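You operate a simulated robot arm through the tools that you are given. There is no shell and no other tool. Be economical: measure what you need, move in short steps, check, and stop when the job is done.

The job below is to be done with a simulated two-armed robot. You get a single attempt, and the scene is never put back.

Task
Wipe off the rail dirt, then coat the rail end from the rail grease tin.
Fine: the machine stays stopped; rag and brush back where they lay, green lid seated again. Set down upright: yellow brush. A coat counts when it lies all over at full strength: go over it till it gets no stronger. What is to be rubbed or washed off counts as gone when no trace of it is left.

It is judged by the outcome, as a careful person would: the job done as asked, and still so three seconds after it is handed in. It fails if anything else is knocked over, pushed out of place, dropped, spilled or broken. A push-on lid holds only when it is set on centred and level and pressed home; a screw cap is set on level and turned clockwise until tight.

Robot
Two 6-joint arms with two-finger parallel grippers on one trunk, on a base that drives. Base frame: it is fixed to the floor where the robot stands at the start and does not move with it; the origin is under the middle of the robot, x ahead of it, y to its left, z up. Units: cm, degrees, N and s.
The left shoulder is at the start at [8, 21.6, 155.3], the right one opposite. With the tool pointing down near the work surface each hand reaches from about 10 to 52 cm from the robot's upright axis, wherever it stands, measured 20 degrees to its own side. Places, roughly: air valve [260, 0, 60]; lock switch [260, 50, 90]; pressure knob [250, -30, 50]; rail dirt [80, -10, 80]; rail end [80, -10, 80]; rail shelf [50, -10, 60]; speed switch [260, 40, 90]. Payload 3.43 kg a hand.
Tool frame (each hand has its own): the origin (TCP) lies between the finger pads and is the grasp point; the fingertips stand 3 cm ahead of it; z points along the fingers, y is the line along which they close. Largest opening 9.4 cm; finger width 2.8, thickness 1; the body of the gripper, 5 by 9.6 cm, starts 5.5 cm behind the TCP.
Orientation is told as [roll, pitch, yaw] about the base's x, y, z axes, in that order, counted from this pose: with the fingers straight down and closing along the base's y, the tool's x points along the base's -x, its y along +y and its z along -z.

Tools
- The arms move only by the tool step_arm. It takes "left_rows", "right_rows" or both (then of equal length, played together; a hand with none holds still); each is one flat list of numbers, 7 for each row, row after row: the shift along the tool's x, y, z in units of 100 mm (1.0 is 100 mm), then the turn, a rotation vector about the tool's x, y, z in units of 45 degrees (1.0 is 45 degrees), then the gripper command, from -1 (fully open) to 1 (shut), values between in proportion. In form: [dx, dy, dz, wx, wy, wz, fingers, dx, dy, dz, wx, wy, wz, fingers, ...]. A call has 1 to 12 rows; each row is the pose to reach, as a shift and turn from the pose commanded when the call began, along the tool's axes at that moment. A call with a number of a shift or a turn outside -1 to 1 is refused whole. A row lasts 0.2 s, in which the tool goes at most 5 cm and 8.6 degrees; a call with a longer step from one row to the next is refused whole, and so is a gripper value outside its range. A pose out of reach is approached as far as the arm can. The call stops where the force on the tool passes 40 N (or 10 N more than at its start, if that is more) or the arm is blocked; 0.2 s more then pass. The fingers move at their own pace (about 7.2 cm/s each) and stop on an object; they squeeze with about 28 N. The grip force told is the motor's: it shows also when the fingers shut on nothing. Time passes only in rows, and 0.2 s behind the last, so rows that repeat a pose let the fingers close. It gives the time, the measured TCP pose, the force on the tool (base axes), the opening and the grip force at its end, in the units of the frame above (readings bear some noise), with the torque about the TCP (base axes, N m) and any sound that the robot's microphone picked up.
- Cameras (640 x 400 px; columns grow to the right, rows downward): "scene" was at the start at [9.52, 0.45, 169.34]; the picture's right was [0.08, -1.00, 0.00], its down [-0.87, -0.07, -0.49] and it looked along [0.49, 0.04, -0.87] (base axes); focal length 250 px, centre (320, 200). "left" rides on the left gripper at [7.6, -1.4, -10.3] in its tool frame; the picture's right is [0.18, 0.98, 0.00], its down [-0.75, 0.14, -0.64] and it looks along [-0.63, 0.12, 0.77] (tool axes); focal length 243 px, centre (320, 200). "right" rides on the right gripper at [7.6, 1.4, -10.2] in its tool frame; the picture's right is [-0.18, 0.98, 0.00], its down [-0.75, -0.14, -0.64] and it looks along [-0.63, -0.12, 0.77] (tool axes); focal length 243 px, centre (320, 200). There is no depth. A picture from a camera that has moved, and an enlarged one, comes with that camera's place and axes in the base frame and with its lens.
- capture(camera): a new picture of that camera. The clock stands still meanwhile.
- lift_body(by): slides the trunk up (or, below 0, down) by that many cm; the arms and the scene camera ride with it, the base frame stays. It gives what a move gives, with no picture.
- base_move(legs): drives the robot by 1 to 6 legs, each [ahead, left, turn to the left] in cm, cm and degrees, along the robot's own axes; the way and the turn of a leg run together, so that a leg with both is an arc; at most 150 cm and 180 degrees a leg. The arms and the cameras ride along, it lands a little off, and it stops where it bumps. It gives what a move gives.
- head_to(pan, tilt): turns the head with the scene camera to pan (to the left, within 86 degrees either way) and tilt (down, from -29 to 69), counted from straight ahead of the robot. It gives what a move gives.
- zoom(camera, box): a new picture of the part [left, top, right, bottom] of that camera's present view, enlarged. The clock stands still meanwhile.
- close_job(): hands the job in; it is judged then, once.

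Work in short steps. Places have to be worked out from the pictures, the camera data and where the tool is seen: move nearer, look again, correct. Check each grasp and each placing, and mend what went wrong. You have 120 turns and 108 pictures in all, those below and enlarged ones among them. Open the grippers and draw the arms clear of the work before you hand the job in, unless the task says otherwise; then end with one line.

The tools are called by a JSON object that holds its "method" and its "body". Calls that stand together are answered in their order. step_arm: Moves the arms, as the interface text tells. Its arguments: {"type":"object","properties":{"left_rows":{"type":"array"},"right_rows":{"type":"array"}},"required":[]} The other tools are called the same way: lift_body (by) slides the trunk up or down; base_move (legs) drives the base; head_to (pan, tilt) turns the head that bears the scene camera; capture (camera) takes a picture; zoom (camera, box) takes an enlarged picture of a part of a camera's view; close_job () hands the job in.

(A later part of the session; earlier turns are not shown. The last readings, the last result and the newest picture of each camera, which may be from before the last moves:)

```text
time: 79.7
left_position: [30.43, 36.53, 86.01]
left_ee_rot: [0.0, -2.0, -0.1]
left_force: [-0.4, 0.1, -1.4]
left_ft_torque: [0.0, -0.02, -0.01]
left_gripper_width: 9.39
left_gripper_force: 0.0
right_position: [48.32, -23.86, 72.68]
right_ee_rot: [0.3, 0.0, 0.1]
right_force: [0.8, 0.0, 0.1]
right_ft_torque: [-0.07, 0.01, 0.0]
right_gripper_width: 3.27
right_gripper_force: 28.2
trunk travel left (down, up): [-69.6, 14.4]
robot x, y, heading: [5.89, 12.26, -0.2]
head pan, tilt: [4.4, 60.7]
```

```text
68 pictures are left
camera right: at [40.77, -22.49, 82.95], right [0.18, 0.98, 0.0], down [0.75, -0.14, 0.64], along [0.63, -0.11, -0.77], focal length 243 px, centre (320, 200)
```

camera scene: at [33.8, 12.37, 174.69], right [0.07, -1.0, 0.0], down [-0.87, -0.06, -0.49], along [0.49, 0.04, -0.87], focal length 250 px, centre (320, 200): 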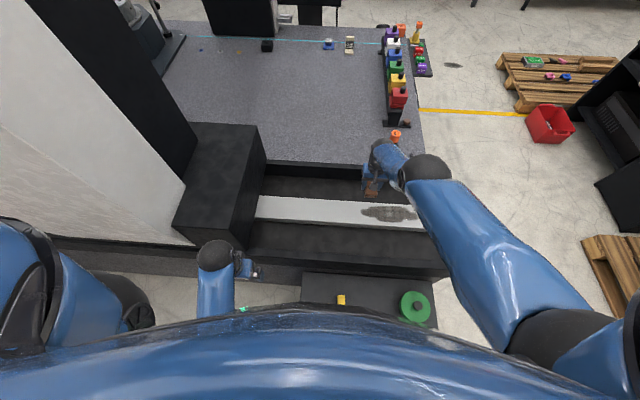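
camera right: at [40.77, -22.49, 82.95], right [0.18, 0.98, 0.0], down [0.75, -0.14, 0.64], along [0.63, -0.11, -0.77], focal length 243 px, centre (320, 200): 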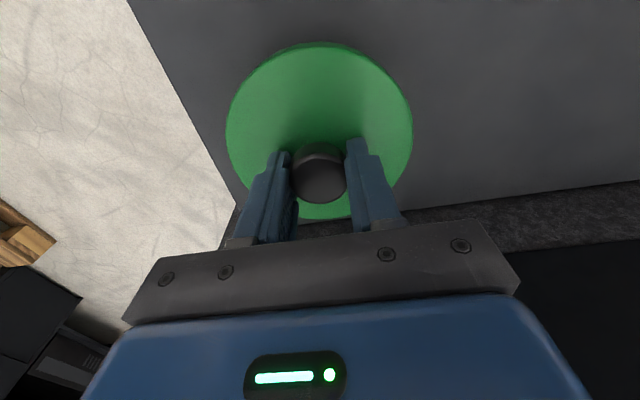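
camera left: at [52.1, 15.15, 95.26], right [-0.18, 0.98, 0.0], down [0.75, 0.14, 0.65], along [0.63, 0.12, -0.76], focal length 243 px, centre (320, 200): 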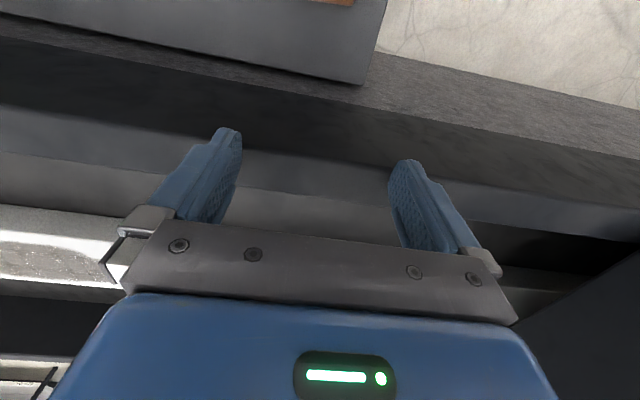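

Gripped (3.27). I pull up gently 3 cm and look.

{"method": "step_arm", "body": {"right_rows": [0, 0, -0.05, 0, 0, 0, 1, 0, 0, -0.1, 0, 0, 0, 1, 0, 0, -0.2, 0, 0, 0, 1, 0, 0, -0.3, 0, 0, 0, 1]}}

{"method": "capture", "body": {"camera": "right"}}

{"method": "zoom", "body": {"camera": "scene", "box": [340, 190, 480, 280]}}

```text
time: 80.7
left_position: [30.5, 36.53, 85.94]
left_ee_rot: [-0.1, -1.9, -0.1]
left_force: [-0.1, 0.1, -0.3]
left_ft_torque: [0.0, -0.01, -0.02]
left_gripper_width: 9.39
left_gripper_force: 0.0
right_position: [48.26, -23.95, 75.68]
right_ee_rot: [0.2, 0.0, 0.1]
right_force: [-0.6, 0.2, -0.6]
right_ft_torque: [0.01, -0.04, 0.0]
right_gripper_width: 3.27
right_gripper_force: 27.4
trunk travel left (down, up): [-69.6, 14.4]
robot x, y, heading: [6.15, 11.54, 0.3]
head pan, tilt: [4.4, 60.7]
```

```text
67 pictures are left
camera right: at [40.7, -22.5, 86.03], right [0.18, 0.98, 0.0], down [0.75, -0.14, 0.64], along [0.63, -0.11, -0.77], focal length 243 px, centre (320, 200)
```

right: 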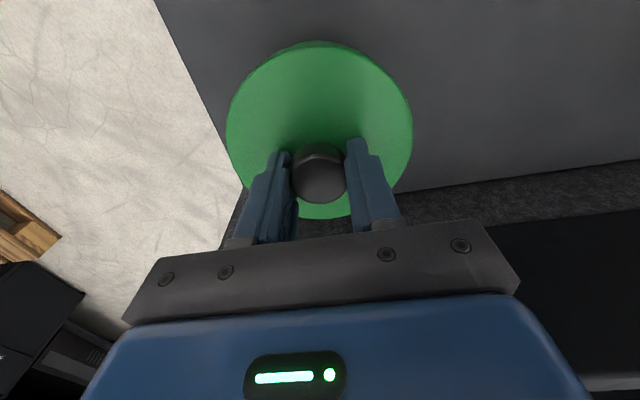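

```text
4.44 times, centred on (410, 235) of scene
camera zoom: at [15.33, 12.44, 160.69], right [0.08, -1.0, 0.0], down [-0.87, -0.07, -0.49], along [0.49, 0.04, -0.87], focal length 1110 px, centre (-80, 44)
```

zoom: 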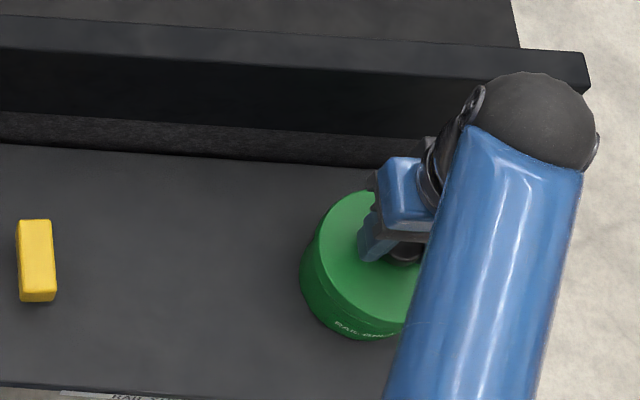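

The lid came off, tin stayed. I lift on and carry it to the free shelf spot at y≈−8.5.

{"method": "step_arm", "body": {"right_rows": [0, 0, -0.35, 0, 0, 0, 1, 0, 0.3, -0.45, 0, 0, 0, 1, 0, 0.6, -0.45, 0, 0, 0, 1, 0, 0.9, -0.45, 0, 0, 0, 1]}}

{"method": "step_arm", "body": {"right_rows": [0, 0.3, 0, 0, 0, 0, 1, 0, 0.6, 0, 0, 0, 0, 1, 0, 0.63, 0.3, 0, 0, 0, 1, 0, 0.63, 0.7, 0, 0, 0, 1]}}

{"method": "step_arm", "body": {"right_rows": [0, 0, 0.15, 0, 0, 0, 1, 0, 0, 0.25, 0, 0, 0, 1, 0, 0, 0.32, 0, 0, 0, 1, 0, 0, 0.38, 0, 0, 0, 1, 0, 0, 0.42, 0, 0, 0, 1]}}

{"method": "capture", "body": {"camera": "scene"}}

```text
time: 81.7
left_position: [30.45, 36.55, 85.96]
left_ee_rot: [-0.1, -1.8, -0.1]
left_force: [-0.2, -0.3, -0.2]
left_ft_torque: [-0.01, 0.04, -0.01]
left_gripper_width: 9.4
left_gripper_force: 0.1
right_position: [48.16, -14.92, 80.2]
right_ee_rot: [0.1, -0.1, 0.1]
right_force: [-0.6, -0.8, -0.3]
right_ft_torque: [-0.01, 0.01, 0.01]
right_gripper_width: 3.27
right_gripper_force: 27.9
trunk travel left (down, up): [-69.6, 14.4]
robot x, y, heading: [5.5, 11.76, 0.3]
head pan, tilt: [4.4, 60.7]
```

```text
time: 82.7
left_position: [30.44, 36.44, 86.05]
left_ee_rot: [-0.1, -1.8, -0.2]
left_force: [-0.8, -0.3, 0.1]
left_ft_torque: [0.03, 0.02, 0.03]
left_gripper_width: 9.4
left_gripper_force: 0.1
right_position: [48.29, -8.75, 73.23]
right_ee_rot: [0.2, 0.0, 0.2]
right_force: [-0.4, -0.6, -1.1]
right_ft_torque: [-0.01, 0.02, -0.02]
right_gripper_width: 3.27
right_gripper_force: 27.8
trunk travel left (down, up): [-69.6, 14.4]
robot x, y, heading: [5.91, 12.44, -0.2]
head pan, tilt: [4.4, 60.7]
```

```text
time: 83.9
left_position: [30.48, 36.42, 86.06]
left_ee_rot: [-0.1, -1.8, -0.1]
left_force: [0.1, 0.2, -0.2]
left_ft_torque: [0.03, 0.01, -0.02]
left_gripper_width: 9.39
left_gripper_force: 0.0
right_position: [48.21, -8.57, 68.9]
right_ee_rot: [0.2, 0.0, 0.1]
right_force: [0.7, -0.1, -0.5]
right_ft_torque: [0.01, 0.02, 0.01]
right_gripper_width: 3.25
right_gripper_force: 27.8
trunk travel left (down, up): [-69.6, 14.4]
robot x, y, heading: [6.02, 11.69, -0.1]
head pan, tilt: [4.4, 60.7]
```

```text
65 pictures are left
camera scene: at [15.36, 12.43, 160.69], right [0.08, -1.0, 0.0], down [-0.87, -0.07, -0.49], along [0.49, 0.04, -0.87], focal length 250 px, centre (320, 200)
```

scene: 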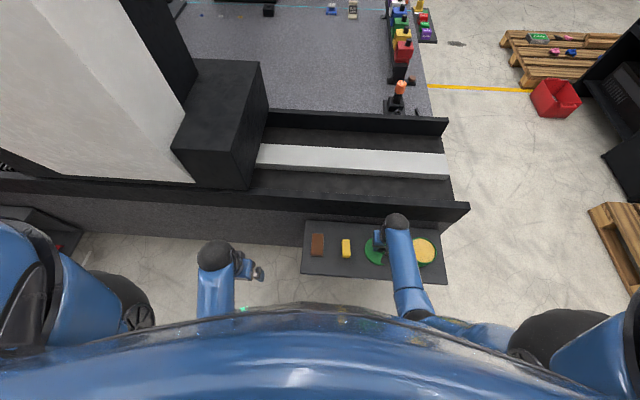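

Lid not yet on the shelf; I feel downward further.

{"method": "step_arm", "body": {"right_rows": [0, 0, 0.05, 0, 0, 0, 1, 0, 0, 0.1, 0, 0, 0, 1]}}

{"method": "step_arm", "body": {"right_rows": [0, 0, 0.03, 0, 0, 0, 1, 0, 0, 0.06, 0, 0, 0, 1]}}

```text
time: 84.5
left_position: [30.25, 36.53, 85.98]
left_ee_rot: [-0.1, -2.0, -0.1]
left_force: [-0.6, -0.3, 0.4]
left_ft_torque: [-0.02, 0.03, -0.03]
left_gripper_width: 9.4
left_gripper_force: 0.1
right_position: [48.43, -8.59, 68.56]
right_ee_rot: [0.1, -0.4, 0.0]
right_force: [-10.7, 0.3, 27.4]
right_ft_torque: [-0.06, -0.03, -0.01]
right_gripper_width: 3.26
right_gripper_force: 28.5
trunk travel left (down, up): [-69.6, 14.4]
robot x, y, heading: [5.72, 12.19, 0.0]
head pan, tilt: [4.4, 60.7]
stopped in row 2 (right hand): the force on the tool passed its limit at 48 N (the readings are from after the stop); the commanded pose is now the measured one
```

```text
time: 84.8
left_position: [30.23, 36.46, 85.99]
left_ee_rot: [-0.1, -2.0, -0.2]
left_force: [0.2, -0.3, 0.6]
left_ft_torque: [0.0, 0.07, 0.0]
left_gripper_width: 9.4
left_gripper_force: 0.0
right_position: [48.58, -8.69, 68.64]
right_ee_rot: [0.0, -0.5, 0.0]
right_force: [-9.8, 3.0, 27.7]
right_ft_torque: [-0.07, 0.26, -0.09]
right_gripper_width: 3.31
right_gripper_force: 28.2
trunk travel left (down, up): [-69.6, 14.4]
robot x, y, heading: [5.8, 11.93, -0.1]
head pan, tilt: [4.4, 60.7]
stopped in row 1 (right hand): the force on the tool passed its limit at 43 N (the readings are from after the stop); the commanded pose is now the measured one
```

Lid is on the shelf. Ease, release and rise.

{"method": "step_arm", "body": {"right_rows": [0, 0, -0.01, 0, 0, 0, 1, 0, 0, -0.01, 0, 0, 0, -1, 0, 0, -0.01, 0, 0, 0, -1, 0, 0, -0.01, 0, 0, 0, -1, 0, 0, -0.01, 0, 0, 0, -1, 0, 0, -0.3, 0, 0, 0, -1, 0, 0, -0.6, 0, 0, 0, -1, 0, 0, -1, 0, 0, 0, -1]}}

{"method": "step_arm", "body": {"right_rows": [0, 0.33, 0, 0, 0.011, 0, -1, 0, 0.66, 0, 0, 0.011, 0, -1, 0, 1, 0, 0, 0.011, 0, -1]}}

{"method": "capture", "body": {"camera": "right"}}

{"method": "zoom", "body": {"camera": "scene", "box": [290, 205, 470, 295]}}

```text
time: 86.7
left_position: [30.33, 36.39, 86.04]
left_ee_rot: [-0.1, -1.9, -0.2]
left_force: [-1.0, -0.5, -0.3]
left_ft_torque: [-0.04, -0.02, 0.0]
left_gripper_width: 9.41
left_gripper_force: 0.1
right_position: [48.55, -8.63, 78.28]
right_ee_rot: [-0.1, -0.4, 0.0]
right_force: [0.3, 0.3, 0.2]
right_ft_torque: [0.0, -0.03, -0.04]
right_gripper_width: 9.4
right_gripper_force: 0.0
trunk travel left (down, up): [-69.6, 14.4]
robot x, y, heading: [5.74, 11.97, -0.5]
head pan, tilt: [4.4, 60.7]
```

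```text
time: 87.5
left_position: [30.55, 36.44, 85.94]
left_ee_rot: [-0.1, -1.7, -0.1]
left_force: [-0.3, -0.5, 0.4]
left_ft_torque: [-0.02, 0.01, -0.02]
left_gripper_width: 9.44
left_gripper_force: 0.0
right_position: [48.69, 1.37, 78.38]
right_ee_rot: [0.0, 0.3, -0.1]
right_force: [-0.4, 0.0, -0.3]
right_ft_torque: [0.0, -0.01, 0.02]
right_gripper_width: 9.39
right_gripper_force: 0.1
trunk travel left (down, up): [-69.6, 14.4]
robot x, y, heading: [5.82, 12.2, -0.1]
head pan, tilt: [4.4, 60.7]
```

```text
64 pictures are left
camera right: at [41.23, 2.88, 88.72], right [0.18, 0.98, 0.0], down [0.76, -0.14, 0.64], along [0.63, -0.12, -0.77], focal length 243 px, centre (320, 200)
```

right: 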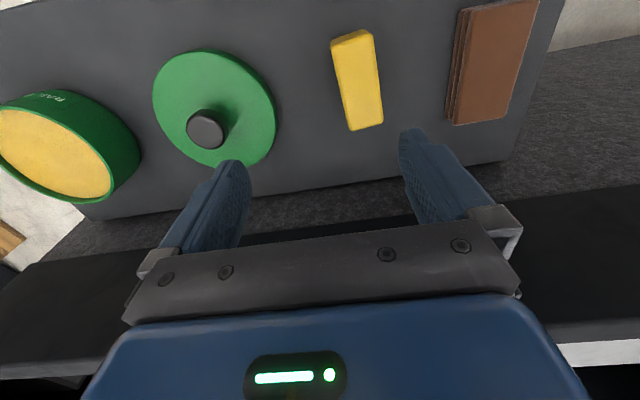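

```text
3.56 times, centred on (380, 250) of scene
camera zoom: at [15.34, 12.47, 160.69], right [0.07, -1.0, 0.0], down [-0.87, -0.07, -0.49], along [0.49, 0.04, -0.87], focal length 888 px, centre (107, 22)
```

zoom: 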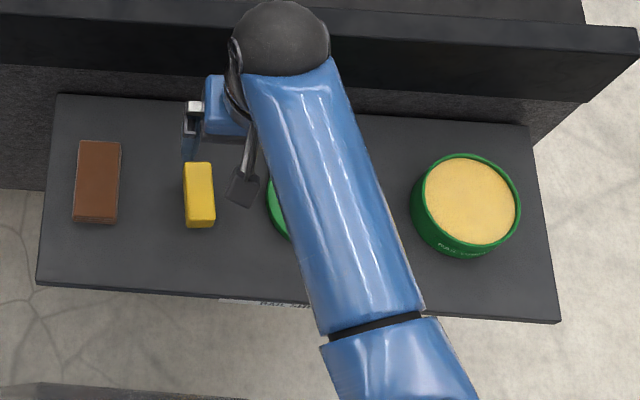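

Tin of yellow grease open, lid resting. Brush centre ≈[47.3,4.95], top ≈68.3, long axis along x. I go above it at z 72 and check.

{"method": "step_arm", "body": {"right_rows": [0.14, 0.18, 0, 0, 0, 0, -1, 0.14, 0.36, 0.2, 0, 0, 0, -1, 0.14, 0.36, 0.4, 0, 0, 0, -1, 0.14, 0.36, 0.6, 0, 0, 0, -1]}}

{"method": "capture", "body": {"camera": "right"}}

```text
time: 88.5
left_position: [30.4, 36.42, 86.03]
left_ee_rot: [-0.2, -1.9, -0.2]
left_force: [0.1, 0.2, 0.0]
left_ft_torque: [-0.01, -0.02, -0.02]
left_gripper_width: 9.41
left_gripper_force: 0.0
right_position: [47.09, 4.91, 72.37]
right_ee_rot: [0.2, 0.1, 0.0]
right_force: [-0.4, 0.7, -0.6]
right_ft_torque: [0.01, -0.03, -0.02]
right_gripper_width: 9.4
right_gripper_force: 0.1
trunk travel left (down, up): [-69.6, 14.4]
robot x, y, heading: [5.72, 11.98, -0.1]
head pan, tilt: [4.4, 60.7]
```

```text
62 pictures are left
camera right: at [39.57, 6.45, 82.78], right [0.18, 0.98, 0.0], down [0.76, -0.14, 0.64], along [0.63, -0.12, -0.77], focal length 243 px, centre (320, 200)
```

right: 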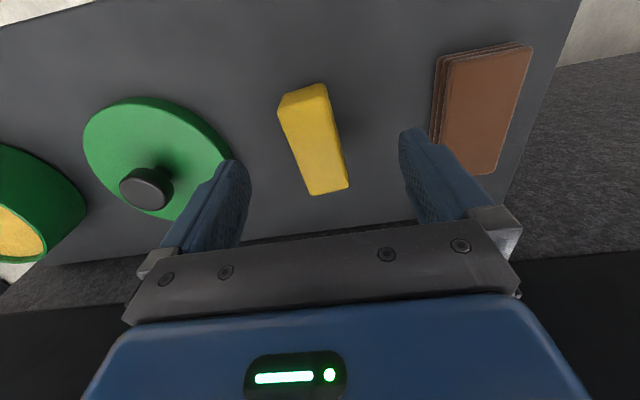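

Brush is centred. I narrow the fingers, descend to TCP 69.2 and close on its body.

{"method": "step_arm", "body": {"right_rows": [0, 0, 0, 0, 0, 0, -0.3, -0.01, 0, 0.15, 0, 0, 0, -0.3, -0.01, 0, 0.31, 0, 0, 0, -0.3]}}

{"method": "capture", "body": {"camera": "right"}}

```text
time: 89.2
left_position: [30.48, 36.47, 86.05]
left_ee_rot: [-0.2, -1.8, -0.2]
left_force: [-0.7, -0.4, 0.5]
left_ft_torque: [-0.01, -0.04, 0.02]
left_gripper_width: 9.41
left_gripper_force: 0.0
right_position: [47.27, 5.02, 69.31]
right_ee_rot: [0.0, 0.1, 0.1]
right_force: [-0.8, -0.1, 0.3]
right_ft_torque: [0.01, 0.01, 0.0]
right_gripper_width: 6.09
right_gripper_force: 0.0
trunk travel left (down, up): [-69.6, 14.4]
robot x, y, heading: [5.87, 11.9, -0.0]
head pan, tilt: [4.4, 60.7]
```

```text
61 pictures are left
camera right: at [39.72, 6.37, 79.59], right [0.18, 0.98, 0.0], down [0.76, -0.14, 0.64], along [0.63, -0.12, -0.77], focal length 243 px, centre (320, 200)
```

right: 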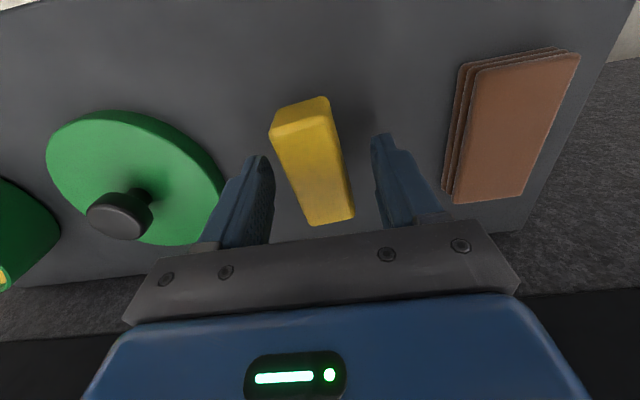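

Close on the brush.

{"method": "step_arm", "body": {"right_rows": [0, 0, 0, 0, 0, 0, 1, 0, 0, 0, 0, 0, 0, 1, 0, 0, 0, 0, 0, 0, 1, 0, 0, 0, 0, 0, 0, 1]}}

{"method": "step_arm", "body": {"right_rows": [0, 0, -0.1, 0, 0, 0, 1, 0, 0, -0.4, 0, 0, 0, 1, 0, 0, -0.7, 0, 0, 0, 1, 0, 0, -1, 0, 0, 0, 1]}}

{"method": "capture", "body": {"camera": "right"}}

```text
time: 90.2
left_position: [30.38, 36.39, 85.97]
left_ee_rot: [-0.1, -1.9, -0.2]
left_force: [0.2, -0.7, -0.2]
left_ft_torque: [0.01, 0.0, -0.06]
left_gripper_width: 9.41
left_gripper_force: 0.0
right_position: [47.27, 4.91, 69.25]
right_ee_rot: [0.0, 0.0, 0.1]
right_force: [0.4, 0.3, 0.6]
right_ft_torque: [0.02, -0.01, 0.01]
right_gripper_width: 3.37
right_gripper_force: 28.2
trunk travel left (down, up): [-69.6, 14.4]
robot x, y, heading: [5.71, 12.24, -0.2]
head pan, tilt: [4.4, 60.7]
```

```text
time: 91.2
left_position: [30.39, 36.42, 85.98]
left_ee_rot: [-0.1, -1.8, -0.2]
left_force: [-0.6, -0.4, 0.7]
left_ft_torque: [0.02, 0.0, -0.01]
left_gripper_width: 9.39
left_gripper_force: 0.1
right_position: [47.33, 5.03, 79.38]
right_ee_rot: [0.0, 0.2, 0.0]
right_force: [0.5, 0.3, -0.2]
right_ft_torque: [-0.03, -0.01, 0.01]
right_gripper_width: 3.38
right_gripper_force: 28.0
trunk travel left (down, up): [-69.6, 14.4]
robot x, y, heading: [5.81, 12.08, -0.3]
head pan, tilt: [4.4, 60.7]
```

```text
60 pictures are left
camera right: at [39.79, 6.39, 89.59], right [0.18, 0.98, 0.0], down [0.76, -0.14, 0.64], along [0.63, -0.12, -0.77], focal length 243 px, centre (320, 200)
```

right: 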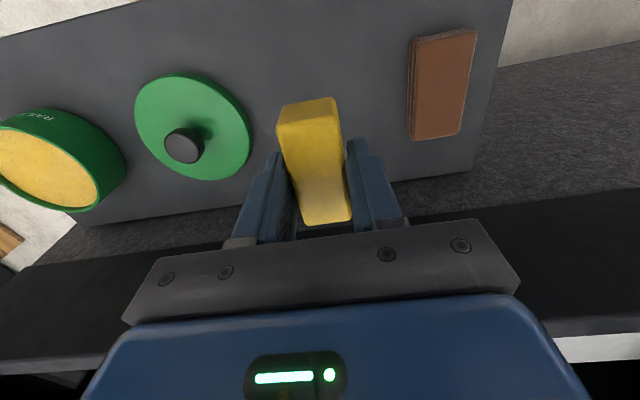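

Brush held. I carry it over the tin.

{"method": "step_arm", "body": {"right_rows": [0, -0.33, 0, 0, 0, 0, 1, 0, -0.66, 0, 0, 0, 0, 1, 0, -1, 0, 0, 0, 0, 1]}}

{"method": "step_arm", "body": {"right_rows": [0, -0.33, 0, 0, 0, 0, 1, 0, -0.66, 0, 0, 0, 0, 1, 0, -1, 0, 0, 0, 0, 1]}}

{"method": "step_arm", "body": {"right_rows": [0, -0.33, 0, 0, 0, 0, 1, -0.05, -0.66, 0, 0, 0, 0, 1, -0.1, -0.89, 0, 0, 0, 0, 1]}}

{"method": "capture", "body": {"camera": "right"}}

{"method": "zoom", "body": {"camera": "scene", "box": [380, 210, 480, 280]}}

```text
time: 92.0
left_position: [30.52, 36.42, 86.01]
left_ee_rot: [-0.1, -1.9, -0.2]
left_force: [-0.5, -1.2, -0.3]
left_ft_torque: [-0.01, -0.01, -0.03]
left_gripper_width: 9.39
left_gripper_force: 0.1
right_position: [47.18, -5.09, 79.24]
right_ee_rot: [0.0, 0.2, 0.1]
right_force: [-0.3, 0.7, -0.8]
right_ft_torque: [-0.01, 0.03, -0.01]
right_gripper_width: 3.38
right_gripper_force: 28.0
trunk travel left (down, up): [-69.6, 14.4]
robot x, y, heading: [5.86, 12.04, 0.1]
head pan, tilt: [4.4, 60.7]
```

```text
time: 92.8
left_position: [30.55, 36.49, 86.13]
left_ee_rot: [-0.1, -1.8, -0.2]
left_force: [-0.3, -0.7, -0.3]
left_ft_torque: [-0.01, 0.0, 0.0]
left_gripper_width: 9.41
left_gripper_force: 0.0
right_position: [47.28, -15.07, 79.35]
right_ee_rot: [0.2, 0.1, 0.1]
right_force: [0.0, 0.0, -1.1]
right_ft_torque: [0.01, 0.0, 0.01]
right_gripper_width: 3.36
right_gripper_force: 27.9
trunk travel left (down, up): [-69.6, 14.4]
robot x, y, heading: [5.81, 12.12, -0.2]
head pan, tilt: [4.4, 60.7]
```

```text
time: 93.7
left_position: [30.32, 36.33, 86.07]
left_ee_rot: [-0.1, -1.7, -0.2]
left_force: [0.4, 0.5, 0.2]
left_ft_torque: [-0.04, -0.03, 0.02]
left_gripper_width: 9.4
left_gripper_force: 0.1
right_position: [48.37, -23.91, 79.07]
right_ee_rot: [0.1, 0.2, 0.1]
right_force: [-0.3, 0.1, 0.2]
right_ft_torque: [-0.02, 0.03, 0.01]
right_gripper_width: 3.35
right_gripper_force: 28.3
trunk travel left (down, up): [-69.6, 14.4]
robot x, y, heading: [5.89, 11.98, -0.0]
head pan, tilt: [4.4, 60.7]
```

```text
59 pictures are left
camera right: at [40.77, -22.5, 89.4], right [0.18, 0.98, 0.0], down [0.76, -0.14, 0.64], along [0.63, -0.12, -0.77], focal length 243 px, centre (320, 200)
```

right: 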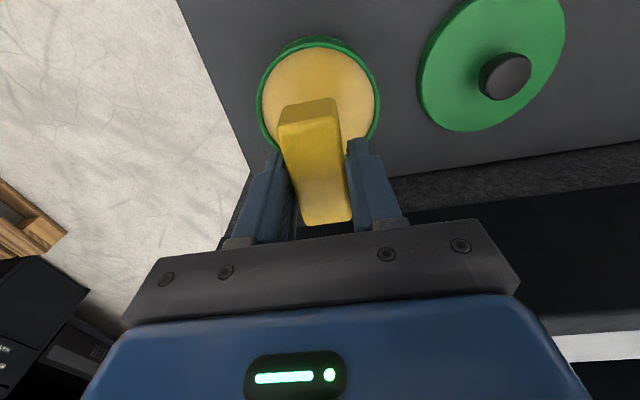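

```text
5.71 times, centred on (430, 245) of scene
camera zoom: at [15.35, 12.37, 160.69], right [0.07, -1.0, 0.0], down [-0.87, -0.07, -0.49], along [0.49, 0.04, -0.87], focal length 1428 px, centre (-309, -57)
```

zoom: 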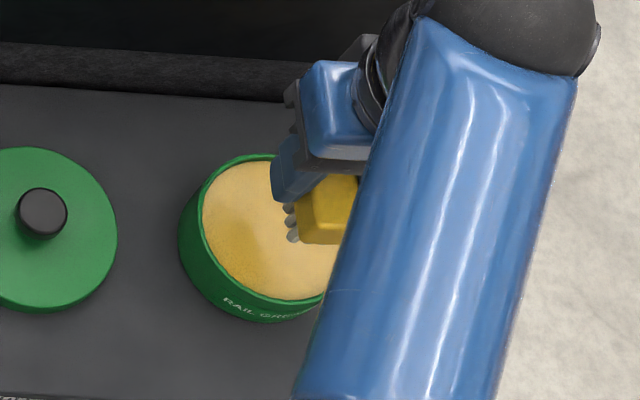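

Over the tin. I lower the bristles about 1 cm into the grease, watching force.

{"method": "step_arm", "body": {"right_rows": [0.03, 0, 0.3, 0, 0, 0, 1, 0.03, 0, 0.5, 0, 0, 0, 1, 0.03, 0, 0.58, 0, 0, 0, 1, 0.03, 0, 0.62, 0, 0, 0, 1, 0.03, 0, 0.66, 0, 0, 0, 1]}}

{"method": "capture", "body": {"camera": "right"}}

{"method": "zoom", "body": {"camera": "scene", "box": [380, 210, 480, 280]}}

```text
time: 94.8
left_position: [30.4, 36.56, 85.99]
left_ee_rot: [-0.2, -1.9, -0.2]
left_force: [0.5, 0.0, -0.1]
left_ft_torque: [0.01, 0.04, 0.01]
left_gripper_width: 9.4
left_gripper_force: 0.1
right_position: [48.03, -23.91, 72.75]
right_ee_rot: [-0.1, 0.0, 0.0]
right_force: [0.8, -0.2, 21.4]
right_ft_torque: [0.0, -0.06, -0.03]
right_gripper_width: 3.38
right_gripper_force: 27.8
trunk travel left (down, up): [-69.6, 14.4]
robot x, y, heading: [5.62, 11.81, 0.1]
head pan, tilt: [4.4, 60.7]
```

```text
57 pictures are left
camera right: at [40.49, -22.47, 83.07], right [0.18, 0.98, 0.0], down [0.75, -0.14, 0.64], along [0.63, -0.12, -0.77], focal length 243 px, centre (320, 200)
```

right: 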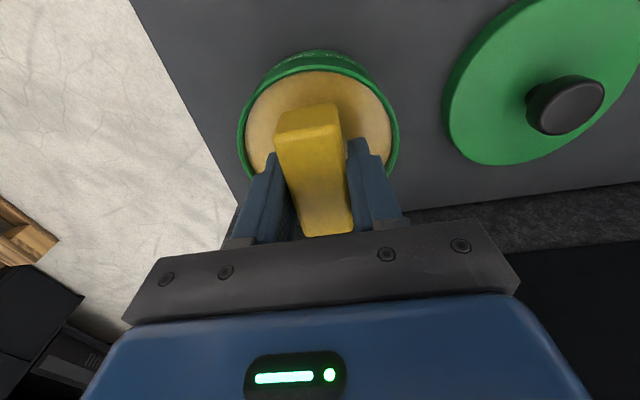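

```text
5.71 times, centred on (430, 245) of scene
camera zoom: at [15.14, 12.59, 160.72], right [0.08, -1.0, 0.0], down [-0.87, -0.07, -0.49], along [0.49, 0.04, -0.87], focal length 1428 px, centre (-309, -57)
```

zoom: 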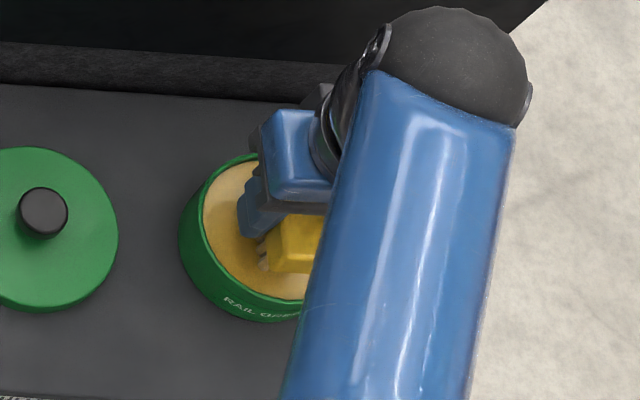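

Bristles pressed into the grease (21 N). I lift out, raise the trunk, and carry the brush over the guard to the rail.

{"method": "step_arm", "body": {"right_rows": [0, 0, -0.2, 0, 0, 0, 1, 0, 0, -0.6, 0, 0, 0, 1, 0, 0, -1, 0, 0, 0, 1]}}

{"method": "lift_body", "body": {"by": 7}}

{"method": "base_move", "body": {"legs": [[17.5, 0, 0]]}}

{"method": "step_arm", "body": {"right_rows": [-0.33, 0, 0, 0, 0, 0, 1, -0.66, 0, 0, 0, 0, 0, 1, -1, 0, 0, 0, 0, 0, 1]}}

{"method": "step_arm", "body": {"right_rows": [-0.33, 0, 0, 0, 0, 0, 1, -0.5, 0, 0, 0, 0, 0, 1]}}

{"method": "capture", "body": {"camera": "right"}}

```text
time: 95.7
left_position: [30.4, 36.4, 86.02]
left_ee_rot: [-0.1, -1.8, -0.2]
left_force: [0.1, -0.1, 0.7]
left_ft_torque: [-0.04, 0.01, 0.01]
left_gripper_width: 9.38
left_gripper_force: 0.1
right_position: [48.02, -23.97, 82.6]
right_ee_rot: [0.1, 0.2, 0.0]
right_force: [-0.4, -0.7, -1.3]
right_ft_torque: [0.02, 0.0, 0.01]
right_gripper_width: 3.35
right_gripper_force: 27.7
trunk travel left (down, up): [-69.6, 14.4]
robot x, y, heading: [5.52, 11.68, -0.1]
head pan, tilt: [4.4, 60.7]
```

```text
time: 96.7
left_position: [30.4, 36.41, 93.0]
left_ee_rot: [-0.1, -1.9, -0.2]
left_force: [-0.7, -0.3, 1.0]
left_ft_torque: [0.0, 0.0, -0.02]
left_gripper_width: 9.43
left_gripper_force: 0.0
right_position: [48.12, -23.85, 89.65]
right_ee_rot: [0.0, 0.1, 0.0]
right_force: [-0.6, -0.9, -0.5]
right_ft_torque: [0.04, 0.03, -0.01]
right_gripper_width: 3.38
right_gripper_force: 27.7
trunk travel left (down, up): [-76.6, 7.4]
robot x, y, heading: [5.83, 11.88, -0.1]
head pan, tilt: [4.4, 60.7]
```

```text
time: 98.2
left_position: [47.73, 36.37, 93.09]
left_ee_rot: [0.0, -2.0, -0.4]
left_force: [0.1, 0.0, 0.3]
left_ft_torque: [0.02, -0.02, 0.01]
left_gripper_width: 9.39
left_gripper_force: 0.0
right_position: [65.36, -24.15, 89.67]
right_ee_rot: [0.2, 0.0, -0.1]
right_force: [-0.4, 0.4, -0.4]
right_ft_torque: [0.0, 0.01, 0.03]
right_gripper_width: 3.39
right_gripper_force: 28.0
trunk travel left (down, up): [-76.6, 7.4]
robot x, y, heading: [23.22, 12.03, -0.1]
head pan, tilt: [4.4, 60.7]
```

```text
time: 99.0
left_position: [48.2, 36.36, 92.98]
left_ee_rot: [-0.2, -1.8, -0.3]
left_force: [0.5, -0.4, -0.1]
left_ft_torque: [-0.01, 0.04, -0.01]
left_gripper_width: 9.41
left_gripper_force: 0.2
right_position: [75.9, -24.23, 89.51]
right_ee_rot: [0.0, 0.2, 0.0]
right_force: [-0.1, -0.5, -1.4]
right_ft_torque: [-0.04, 0.0, -0.01]
right_gripper_width: 3.39
right_gripper_force: 28.0
trunk travel left (down, up): [-76.6, 7.4]
robot x, y, heading: [23.3, 12.18, -0.4]
head pan, tilt: [4.4, 60.7]
```

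```text
time: 99.6
left_position: [48.22, 36.29, 92.93]
left_ee_rot: [-0.1, -1.7, -0.3]
left_force: [0.8, 0.0, -0.2]
left_ft_torque: [0.01, 0.0, -0.04]
left_gripper_width: 9.42
left_gripper_force: 0.0
right_position: [80.8, -24.17, 89.41]
right_ee_rot: [0.2, 0.3, -0.1]
right_force: [-0.2, -0.5, -0.8]
right_ft_torque: [0.03, -0.02, 0.0]
right_gripper_width: 3.38
right_gripper_force: 28.0
trunk travel left (down, up): [-76.6, 7.4]
robot x, y, heading: [23.31, 12.32, -0.2]
head pan, tilt: [4.4, 60.7]
```

```text
55 pictures are left
camera right: at [73.27, -22.73, 99.86], right [0.19, 0.98, 0.0], down [0.76, -0.14, 0.64], along [0.63, -0.12, -0.77], focal length 243 px, centre (320, 200)
```

right: 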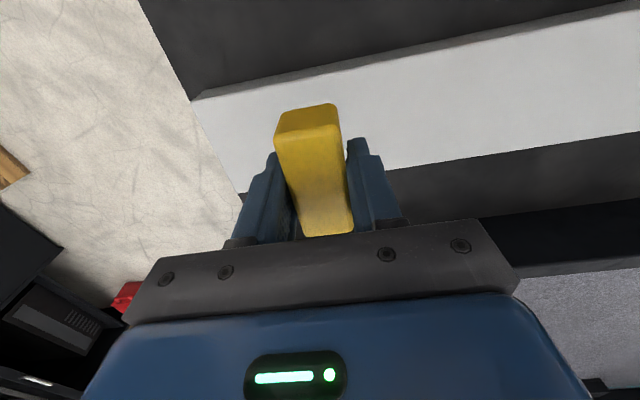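

I gain reach margin: lower the trunk in two stages (raising the hand between) and drive 3 cm closer.

{"method": "lift_body", "body": {"by": -4}}

{"method": "step_arm", "body": {"right_rows": [0, 0.15, -0.2, 0, 0, 0, 1, 0, 0.3, -0.4, 0, 0, 0, 1]}}

{"method": "lift_body", "body": {"by": -4.5}}

{"method": "base_move", "body": {"legs": [[3, 0, 0]]}}

```text
time: 100.5
left_position: [47.93, 36.39, 88.99]
left_ee_rot: [-0.1, -1.9, -0.3]
left_force: [0.7, -0.7, -0.1]
left_ft_torque: [0.02, -0.01, 0.02]
left_gripper_width: 9.39
left_gripper_force: 0.0
right_position: [80.65, -24.11, 85.63]
right_ee_rot: [0.0, 0.1, -0.2]
right_force: [0.1, -0.7, 0.2]
right_ft_torque: [-0.03, 0.04, -0.01]
right_gripper_width: 3.36
right_gripper_force: 28.3
trunk travel left (down, up): [-72.6, 11.4]
robot x, y, heading: [23.08, 11.5, -0.1]
head pan, tilt: [4.4, 60.7]
```

```text
time: 101.0
left_position: [48.1, 36.35, 89.06]
left_ee_rot: [-0.1, -1.8, -0.2]
left_force: [0.3, -0.7, 0.1]
left_ft_torque: [0.0, 0.01, 0.0]
left_gripper_width: 9.42
left_gripper_force: 0.0
right_position: [80.62, -21.14, 89.63]
right_ee_rot: [0.0, 0.1, -0.1]
right_force: [-0.7, 0.0, -0.2]
right_ft_torque: [-0.03, -0.04, 0.0]
right_gripper_width: 3.37
right_gripper_force: 27.7
trunk travel left (down, up): [-72.6, 11.4]
robot x, y, heading: [23.43, 12.0, -0.2]
head pan, tilt: [4.4, 60.7]
```

```text
time: 101.9
left_position: [47.95, 36.39, 84.56]
left_ee_rot: [-0.1, -1.7, -0.4]
left_force: [0.0, 0.5, -0.2]
left_ft_torque: [-0.01, -0.01, 0.0]
left_gripper_width: 9.4
left_gripper_force: 0.1
right_position: [80.62, -21.28, 85.13]
right_ee_rot: [0.1, 0.2, -0.1]
right_force: [-0.4, 0.1, -1.6]
right_ft_torque: [0.04, 0.01, 0.01]
right_gripper_width: 3.36
right_gripper_force: 28.1
trunk travel left (down, up): [-68.1, 15.9]
robot x, y, heading: [23.34, 11.82, -0.4]
head pan, tilt: [4.4, 60.7]
```

```text
time: 102.8
left_position: [50.34, 36.3, 84.66]
left_ee_rot: [-0.1, -2.1, -0.2]
left_force: [-1.0, -0.2, 0.0]
left_ft_torque: [0.01, -0.02, 0.0]
left_gripper_width: 9.4
left_gripper_force: 0.1
right_position: [83.02, -21.17, 85.31]
right_ee_rot: [0.0, -0.2, -0.1]
right_force: [-1.9, 0.2, 0.0]
right_ft_torque: [0.0, -0.05, 0.02]
right_gripper_width: 3.38
right_gripper_force: 27.6
trunk travel left (down, up): [-68.1, 15.9]
robot x, y, heading: [26.12, 11.82, -0.2]
head pan, tilt: [4.4, 60.7]
```

Descend to contact at x≈82.5.

{"method": "step_arm", "body": {"right_rows": [0.08, 0, 0.15, 0, 0, 0, 1, 0.08, 0, 0.24, 0, 0, 0, 1, 0.08, 0, 0.28, 0, 0, 0, 1]}}

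```text
time: 103.6
left_position: [50.9, 36.29, 84.42]
left_ee_rot: [-0.1, -1.8, -0.3]
left_force: [0.6, -0.7, 0.4]
left_ft_torque: [0.02, -0.04, 0.0]
left_gripper_width: 9.35
left_gripper_force: 0.1
right_position: [82.62, -21.24, 82.16]
right_ee_rot: [0.1, 0.3, 0.0]
right_force: [0.2, -0.4, -0.7]
right_ft_torque: [0.03, -0.03, -0.02]
right_gripper_width: 3.35
right_gripper_force: 27.6
trunk travel left (down, up): [-68.1, 15.9]
robot x, y, heading: [26.34, 11.69, -0.1]
head pan, tilt: [4.4, 60.7]
```

{"method": "step_arm", "body": {"right_rows": [0, 0, 0.02, 0, 0, 0, 1, 0, 0, 0.04, 0, 0, 0, 1, 0, 0, 0.05, 0, 0, 0, 1]}}

```text
time: 104.4
left_position: [50.75, 36.35, 84.44]
left_ee_rot: [-0.1, -1.8, -0.3]
left_force: [-0.4, -0.5, -0.4]
left_ft_torque: [-0.01, -0.01, -0.02]
left_gripper_width: 9.41
left_gripper_force: 0.1
right_position: [82.75, -21.26, 81.69]
right_ee_rot: [0.1, 0.2, -0.1]
right_force: [-1.0, -0.1, -0.1]
right_ft_torque: [-0.02, 0.04, 0.0]
right_gripper_width: 3.34
right_gripper_force: 28.3
trunk travel left (down, up): [-68.1, 15.9]
robot x, y, heading: [26.39, 11.91, -0.1]
head pan, tilt: [4.4, 60.7]
```

Still free; lower further in small steps.

{"method": "step_arm", "body": {"right_rows": [0, 0, 0.03, 0, 0, 0, 1, 0, 0, 0.05, 0, 0, 0, 1, 0, 0, 0.07, 0, 0, 0, 1, 0, 0, 0.09, 0, 0, 0, 1]}}

{"method": "capture", "body": {"camera": "right"}}

```text
time: 105.4
left_position: [50.66, 36.31, 84.53]
left_ee_rot: [-0.3, -1.9, -0.4]
left_force: [-1.0, 0.7, -0.2]
left_ft_torque: [0.01, 0.01, 0.0]
left_gripper_width: 9.39
left_gripper_force: 0.0
right_position: [82.66, -21.32, 81.3]
right_ee_rot: [0.0, -0.4, -0.1]
right_force: [3.6, -2.4, 22.0]
right_ft_torque: [0.0, -0.05, 0.01]
right_gripper_width: 3.42
right_gripper_force: 28.5
trunk travel left (down, up): [-68.1, 15.9]
robot x, y, heading: [26.76, 12.01, -0.2]
head pan, tilt: [4.4, 60.7]
```

```text
54 pictures are left
camera right: at [75.0, -19.66, 91.53], right [0.19, 0.98, 0.0], down [0.75, -0.14, 0.65], along [0.63, -0.12, -0.76], focal length 243 px, centre (320, 200)
```

right: 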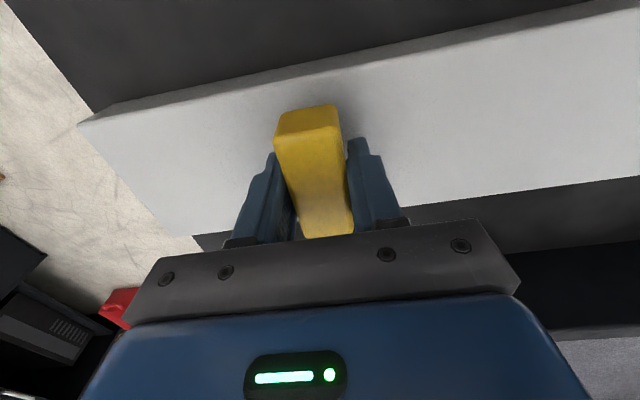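

Contact at TCP 81.4 (22 N). I stroke toward −y 10 cm and back past the start.

{"method": "step_arm", "body": {"right_rows": [0, -0.2, -0.01, 0, 0, 0, 1, 0, -0.4, -0.01, 0, 0, 0, 1, 0, -0.6, -0.01, 0, 0, 0, 1, 0, -0.8, -0.01, 0, 0, 0, 1, 0, -1.0, -0.01, 0, 0, 0, 1, 0, -0.8, -0.01, 0, 0, 0, 1, 0, -0.6, -0.01, 0, 0, 0, 1, 0, -0.4, -0.01, 0, 0, 0, 1, 0, -0.2, -0.01, 0, 0, 0, 1, 0, 0, -0.01, 0, 0, 0, 1, 0, 0.2, -0.01, 0, 0, 0, 1, 0, 0.4, -0.01, 0, 0, 0, 1]}}

{"method": "capture", "body": {"camera": "right"}}

```text
time: 108.0
left_position: [50.73, 36.27, 84.48]
left_ee_rot: [-0.1, -1.9, -0.3]
left_force: [0.2, 0.0, 0.2]
left_ft_torque: [0.01, 0.01, 0.04]
left_gripper_width: 9.4
left_gripper_force: 0.1
right_position: [82.54, -17.28, 81.05]
right_ee_rot: [0.0, 0.1, -0.2]
right_force: [-0.2, -5.8, 16.2]
right_ft_torque: [-0.08, -0.05, -0.02]
right_gripper_width: 3.4
right_gripper_force: 27.8
trunk travel left (down, up): [-68.1, 15.9]
robot x, y, heading: [26.19, 11.88, -0.2]
head pan, tilt: [4.4, 60.7]
```

```text
53 pictures are left
camera right: at [75.01, -15.73, 91.42], right [0.19, 0.98, 0.0], down [0.75, -0.14, 0.64], along [0.63, -0.12, -0.77], focal length 243 px, centre (320, 200)
```

right: 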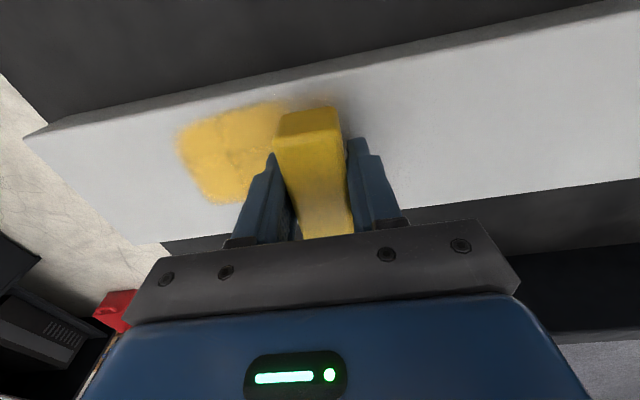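

The coat takes only within a patch starting at y≈−26 (same as the dirt). I continue toward +y in this lane to y≈0 and back.

{"method": "step_arm", "body": {"right_rows": [0, 0.2, 0, 0, 0, 0, 1, 0, 0.4, 0, 0, 0, 0, 1, 0, 0.6, 0, 0, 0, 0, 1, 0, 0.8, 0, 0, 0, 0, 1, 0, 1.0, 0, 0, 0, 0, 1]}}

{"method": "step_arm", "body": {"right_rows": [0, 0.2, 0, 0, 0, 0, 1, 0, 0.4, 0, 0, 0, 0, 1, 0, 0.6, 0, 0, 0, 0, 1, 0, 0.8, 0, 0, 0, 0, 1, 0, 0.6, 0, 0, 0, 0, 1, 0, 0.4, 0, 0, 0, 0, 1, 0, 0.2, 0, 0, 0, 0, 1, 0, 0, 0, 0, 0, 0, 1]}}

{"method": "step_arm", "body": {"right_rows": [0, -0.2, 0, 0, 0, 0, 1, 0, -0.4, 0, 0, 0, 0, 1, 0, -0.6, 0, 0, 0, 0, 1, 0, -0.8, 0, 0, 0, 0, 1, 0, -1.0, 0, 0, 0, 0, 1]}}

{"method": "capture", "body": {"camera": "right"}}

```text
time: 109.2
left_position: [50.67, 36.25, 84.66]
left_ee_rot: [-0.2, -1.9, -0.3]
left_force: [-0.4, -0.7, 0.0]
left_ft_torque: [0.01, 0.02, 0.03]
left_gripper_width: 9.39
left_gripper_force: 0.1
right_position: [82.39, -7.06, 81.14]
right_ee_rot: [0.0, -0.1, -0.2]
right_force: [-0.8, -8.8, 24.5]
right_ft_torque: [-0.09, 0.01, 0.06]
right_gripper_width: 3.4
right_gripper_force: 27.8
trunk travel left (down, up): [-68.1, 15.9]
robot x, y, heading: [26.06, 12.08, -0.2]
head pan, tilt: [4.4, 60.7]
```

```text
time: 111.0
left_position: [50.81, 36.35, 84.52]
left_ee_rot: [-0.3, -1.9, -0.3]
left_force: [0.0, 0.7, -0.4]
left_ft_torque: [-0.01, 0.01, 0.01]
left_gripper_width: 9.4
left_gripper_force: 0.1
right_position: [82.51, -7.09, 80.94]
right_ee_rot: [-0.1, 0.1, -0.1]
right_force: [-0.7, 5.1, 11.2]
right_ft_torque: [0.07, -0.16, 0.04]
right_gripper_width: 3.35
right_gripper_force: 27.7
trunk travel left (down, up): [-68.1, 15.9]
robot x, y, heading: [26.22, 11.93, 0.0]
head pan, tilt: [4.4, 60.7]
```

```text
time: 112.2
left_position: [50.64, 36.47, 84.55]
left_ee_rot: [-0.2, -1.9, -0.3]
left_force: [0.0, 0.0, 0.1]
left_ft_torque: [0.01, 0.03, -0.05]
left_gripper_width: 9.39
left_gripper_force: 0.0
right_position: [82.49, -16.98, 81.03]
right_ee_rot: [0.0, 0.1, -0.1]
right_force: [0.3, 6.2, 14.2]
right_ft_torque: [0.05, 0.03, 0.01]
right_gripper_width: 3.37
right_gripper_force: 27.7
trunk travel left (down, up): [-68.1, 15.9]
robot x, y, heading: [26.49, 12.24, -0.1]
head pan, tilt: [4.4, 60.7]
```

```text
52 pictures are left
camera right: at [75.0, -15.43, 91.33], right [0.19, 0.98, 0.0], down [0.75, -0.14, 0.64], along [0.63, -0.12, -0.77], focal length 243 px, centre (320, 200)
```

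right: 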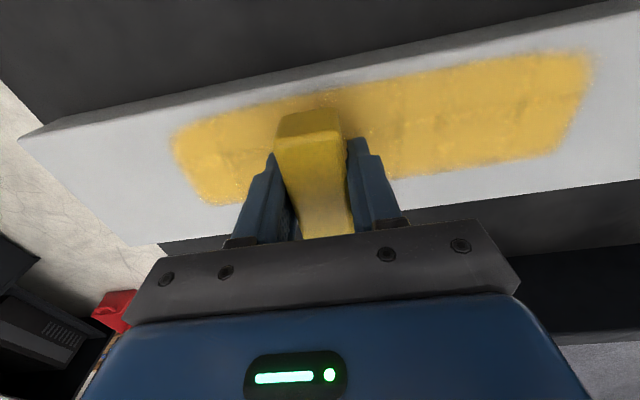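

Good. Now the far lane: shift +1.8 cm in x and stroke the whole length.

{"method": "step_arm", "body": {"right_rows": [-0.09, 0, 0, 0, 0, 0, 1, -0.18, 0, 0, 0, 0, 0, 1, -0.18, -0.2, 0, 0, 0, 0, 1, -0.18, -0.4, 0, 0, 0, 0, 1, -0.18, -0.6, 0, 0, 0, 0, 1, -0.18, -0.8, 0, 0, 0, 0, 1, -0.18, -1.0, 0, 0, 0, 0, 1, -0.18, -0.8, 0, 0, 0, 0, 1, -0.18, -0.6, 0, 0, 0, 0, 1, -0.18, -0.4, 0, 0, 0, 0, 1, -0.18, -0.2, 0, 0, 0, 0, 1, -0.18, 0, 0, 0, 0, 0, 1]}}

{"method": "step_arm", "body": {"right_rows": [0, 0.2, 0, 0, 0, 0, 1, 0, 0.4, 0, 0, 0, 0, 1, 0, 0.6, 0, 0, 0, 0, 1, 0, 0.8, 0, 0, 0, 0, 1, 0, 1.0, 0, 0, 0, 0, 1]}}

{"method": "step_arm", "body": {"right_rows": [0, 0.2, 0, 0, 0, 0, 1, 0, 0.4, 0, 0, 0, 0, 1, 0, 0.6, 0, 0, 0, 0, 1, 0, 0.8, 0, 0, 0, 0, 1, 0, 0.6, 0, 0, 0, 0, 1, 0, 0.4, 0, 0, 0, 0, 1, 0, 0.2, 0, 0, 0, 0, 1, 0, 0, 0, 0, 0, 0, 1]}}

{"method": "step_arm", "body": {"right_rows": [0, -0.2, 0, 0, 0, 0, 1, 0, -0.4, 0, 0, 0, 0, 1, 0, -0.6, 0, 0, 0, 0, 1, 0, -0.8, 0, 0, 0, 0, 1, 0, -1.0, 0, 0, 0, 0, 1]}}

{"method": "capture", "body": {"camera": "right"}}

```text
time: 114.8
left_position: [50.77, 36.35, 84.57]
left_ee_rot: [-0.1, -1.9, -0.2]
left_force: [1.3, 0.3, -0.8]
left_ft_torque: [0.01, 0.01, 0.0]
left_gripper_width: 9.4
left_gripper_force: 0.1
right_position: [84.21, -17.13, 81.07]
right_ee_rot: [0.1, 0.2, -0.1]
right_force: [0.3, -0.6, -0.8]
right_ft_torque: [0.01, 0.05, -0.01]
right_gripper_width: 3.37
right_gripper_force: 27.9
trunk travel left (down, up): [-68.1, 15.9]
robot x, y, heading: [26.46, 12.14, -0.2]
head pan, tilt: [4.4, 60.7]
```

```text
time: 116.0
left_position: [50.92, 36.29, 84.42]
left_ee_rot: [-0.1, -1.8, -0.3]
left_force: [-0.4, -0.4, 0.3]
left_ft_torque: [-0.01, 0.04, -0.02]
left_gripper_width: 9.41
left_gripper_force: 0.0
right_position: [84.63, -7.21, 81.03]
right_ee_rot: [-0.1, 0.1, -0.1]
right_force: [-0.2, -2.3, 7.6]
right_ft_torque: [-0.07, 0.12, 0.05]
right_gripper_width: 3.38
right_gripper_force: 28.2
trunk travel left (down, up): [-68.1, 15.9]
robot x, y, heading: [25.97, 11.65, -0.1]
head pan, tilt: [4.4, 60.7]
```

```text
time: 117.8
left_position: [50.85, 36.18, 84.45]
left_ee_rot: [-0.1, -1.8, -0.3]
left_force: [1.1, 0.3, -0.3]
left_ft_torque: [0.0, -0.01, 0.0]
left_gripper_width: 9.42
left_gripper_force: 0.0
right_position: [84.45, -7.32, 81.08]
right_ee_rot: [0.1, 0.3, -0.2]
right_force: [0.2, 0.8, 0.7]
right_ft_torque: [-0.03, -0.01, 0.01]
right_gripper_width: 3.38
right_gripper_force: 27.9
trunk travel left (down, up): [-68.1, 15.9]
robot x, y, heading: [26.47, 11.81, -0.4]
head pan, tilt: [4.4, 60.7]
```

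```text
time: 119.0
left_position: [50.77, 36.42, 84.51]
left_ee_rot: [-0.1, -1.8, -0.3]
left_force: [0.7, 0.8, -0.1]
left_ft_torque: [0.05, 0.04, 0.01]
left_gripper_width: 9.4
left_gripper_force: 0.0
right_position: [84.43, -17.14, 81.05]
right_ee_rot: [0.1, 0.1, -0.1]
right_force: [-0.3, 2.6, 8.0]
right_ft_torque: [0.07, 0.08, -0.04]
right_gripper_width: 3.35
right_gripper_force: 27.8
trunk travel left (down, up): [-68.1, 15.9]
robot x, y, heading: [26.52, 12.04, -0.3]
head pan, tilt: [4.4, 60.7]
```

```text
51 pictures are left
camera right: at [76.92, -15.72, 91.32], right [0.19, 0.98, 0.0], down [0.75, -0.14, 0.64], along [0.63, -0.12, -0.77], focal length 243 px, centre (320, 200)
```

right: 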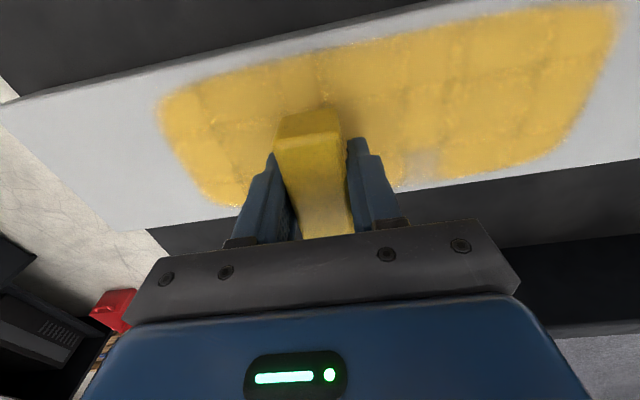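

A thin spot remains near [86.3,−10.5], and pressure dropped. I press 3 mm deeper, shift 0.7 cm further out and go over the lane again.

{"method": "step_arm", "body": {"right_rows": [-0.07, 0, 0.03, 0, 0, 0, 1, -0.07, -0.2, 0.03, 0, 0, 0, 1, -0.07, -0.4, 0.03, 0, 0, 0, 1, -0.07, -0.6, 0.03, 0, 0, 0, 1, -0.07, -0.8, 0.03, 0, 0, 0, 1, -0.07, -1.0, 0.03, 0, 0, 0, 1, -0.07, -0.8, 0.03, 0, 0, 0, 1, -0.07, -0.6, 0.03, 0, 0, 0, 1, -0.07, -0.4, 0.03, 0, 0, 0, 1, -0.07, -0.2, 0.03, 0, 0, 0, 1, -0.07, 0, 0.03, 0, 0, 0, 1]}}

{"method": "step_arm", "body": {"right_rows": [0, 0.2, 0, 0, 0, 0, 1, 0, 0.4, 0, 0, 0, 0, 1, 0, 0.6, 0, 0, 0, 0, 1, 0, 0.8, 0, 0, 0, 0, 1, 0, 1.0, 0, 0, 0, 0, 1]}}

{"method": "step_arm", "body": {"right_rows": [0, 0.2, 0, 0, 0, 0, 1, 0, 0.4, 0, 0, 0, 0, 1, 0, 0.6, 0, 0, 0, 0, 1, 0, 0.8, 0, 0, 0, 0, 1, 0, 0.6, 0, 0, 0, 0, 1, 0, 0.4, 0, 0, 0, 0, 1, 0, 0.2, 0, 0, 0, 0, 1, 0, 0, 0, 0, 0, 0, 1]}}

{"method": "step_arm", "body": {"right_rows": [0, -0.2, 0, 0, 0, 0, 1, 0, -0.4, 0, 0, 0, 0, 1, 0, -0.6, 0, 0, 0, 0, 1, 0, -0.8, 0, 0, 0, 0, 1, 0, -1.0, 0, 0, 0, 0, 1]}}

{"method": "capture", "body": {"camera": "right"}}

```text
time: 121.4
left_position: [50.68, 36.34, 84.68]
left_ee_rot: [-0.2, -1.9, -0.3]
left_force: [0.0, -0.4, 0.3]
left_ft_torque: [-0.01, -0.02, 0.02]
left_gripper_width: 9.41
left_gripper_force: 0.0
right_position: [84.96, -17.05, 80.86]
right_ee_rot: [0.0, 0.0, 0.0]
right_force: [-1.0, -8.9, 22.2]
right_ft_torque: [-0.09, -0.06, -0.04]
right_gripper_width: 3.38
right_gripper_force: 28.4
trunk travel left (down, up): [-68.1, 15.9]
robot x, y, heading: [26.15, 11.65, -0.1]
head pan, tilt: [4.4, 60.7]
```

```text
time: 122.6
left_position: [50.67, 36.27, 84.56]
left_ee_rot: [-0.2, -1.8, -0.2]
left_force: [0.2, 0.1, 0.4]
left_ft_torque: [0.0, -0.01, -0.01]
left_gripper_width: 9.4
left_gripper_force: 0.1
right_position: [85.02, -7.13, 80.84]
right_ee_rot: [0.0, 0.0, -0.2]
right_force: [-1.7, -8.4, 20.4]
right_ft_torque: [-0.08, -0.21, -0.06]
right_gripper_width: 3.38
right_gripper_force: 27.7
trunk travel left (down, up): [-68.1, 15.9]
robot x, y, heading: [26.37, 11.67, -0.2]
head pan, tilt: [4.4, 60.7]
```

```text
time: 124.4
left_position: [50.55, 36.51, 84.54]
left_ee_rot: [-0.2, -2.0, -0.3]
left_force: [0.2, -0.2, 0.3]
left_ft_torque: [0.0, 0.01, -0.02]
left_gripper_width: 9.43
left_gripper_force: 0.1
right_position: [85.05, -7.06, 80.8]
right_ee_rot: [0.0, 0.0, 0.0]
right_force: [0.1, 9.1, 20.0]
right_ft_torque: [0.13, -0.11, 0.04]
right_gripper_width: 3.35
right_gripper_force: 27.6
trunk travel left (down, up): [-68.1, 15.9]
robot x, y, heading: [26.44, 11.45, -0.3]
head pan, tilt: [4.4, 60.7]
```

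```text
time: 125.6
left_position: [50.67, 36.42, 84.47]
left_ee_rot: [-0.2, -1.9, -0.3]
left_force: [0.2, 0.1, -0.2]
left_ft_torque: [0.04, 0.0, 0.0]
left_gripper_width: 9.4
left_gripper_force: 0.0
right_position: [85.2, -17.18, 80.77]
right_ee_rot: [0.0, 0.1, 0.0]
right_force: [0.0, 4.8, 11.8]
right_ft_torque: [0.03, -0.12, 0.06]
right_gripper_width: 3.37
right_gripper_force: 28.5
trunk travel left (down, up): [-68.1, 15.9]
robot x, y, heading: [26.0, 12.35, -0.3]
head pan, tilt: [4.4, 60.7]
```

```text
50 pictures are left
camera right: at [77.58, -15.62, 91.04], right [0.19, 0.98, 0.0], down [0.75, -0.14, 0.64], along [0.63, -0.12, -0.77], focal length 243 px, centre (320, 200)
```

right: 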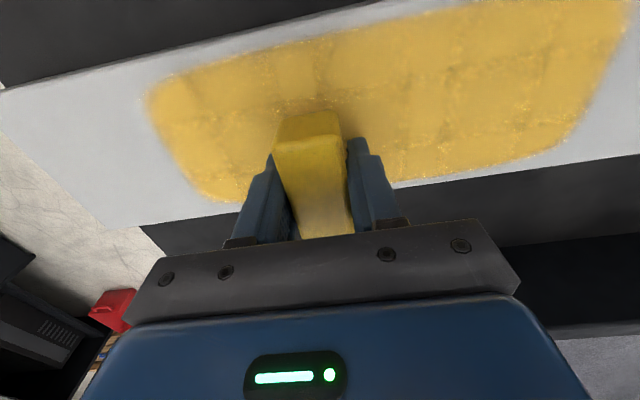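

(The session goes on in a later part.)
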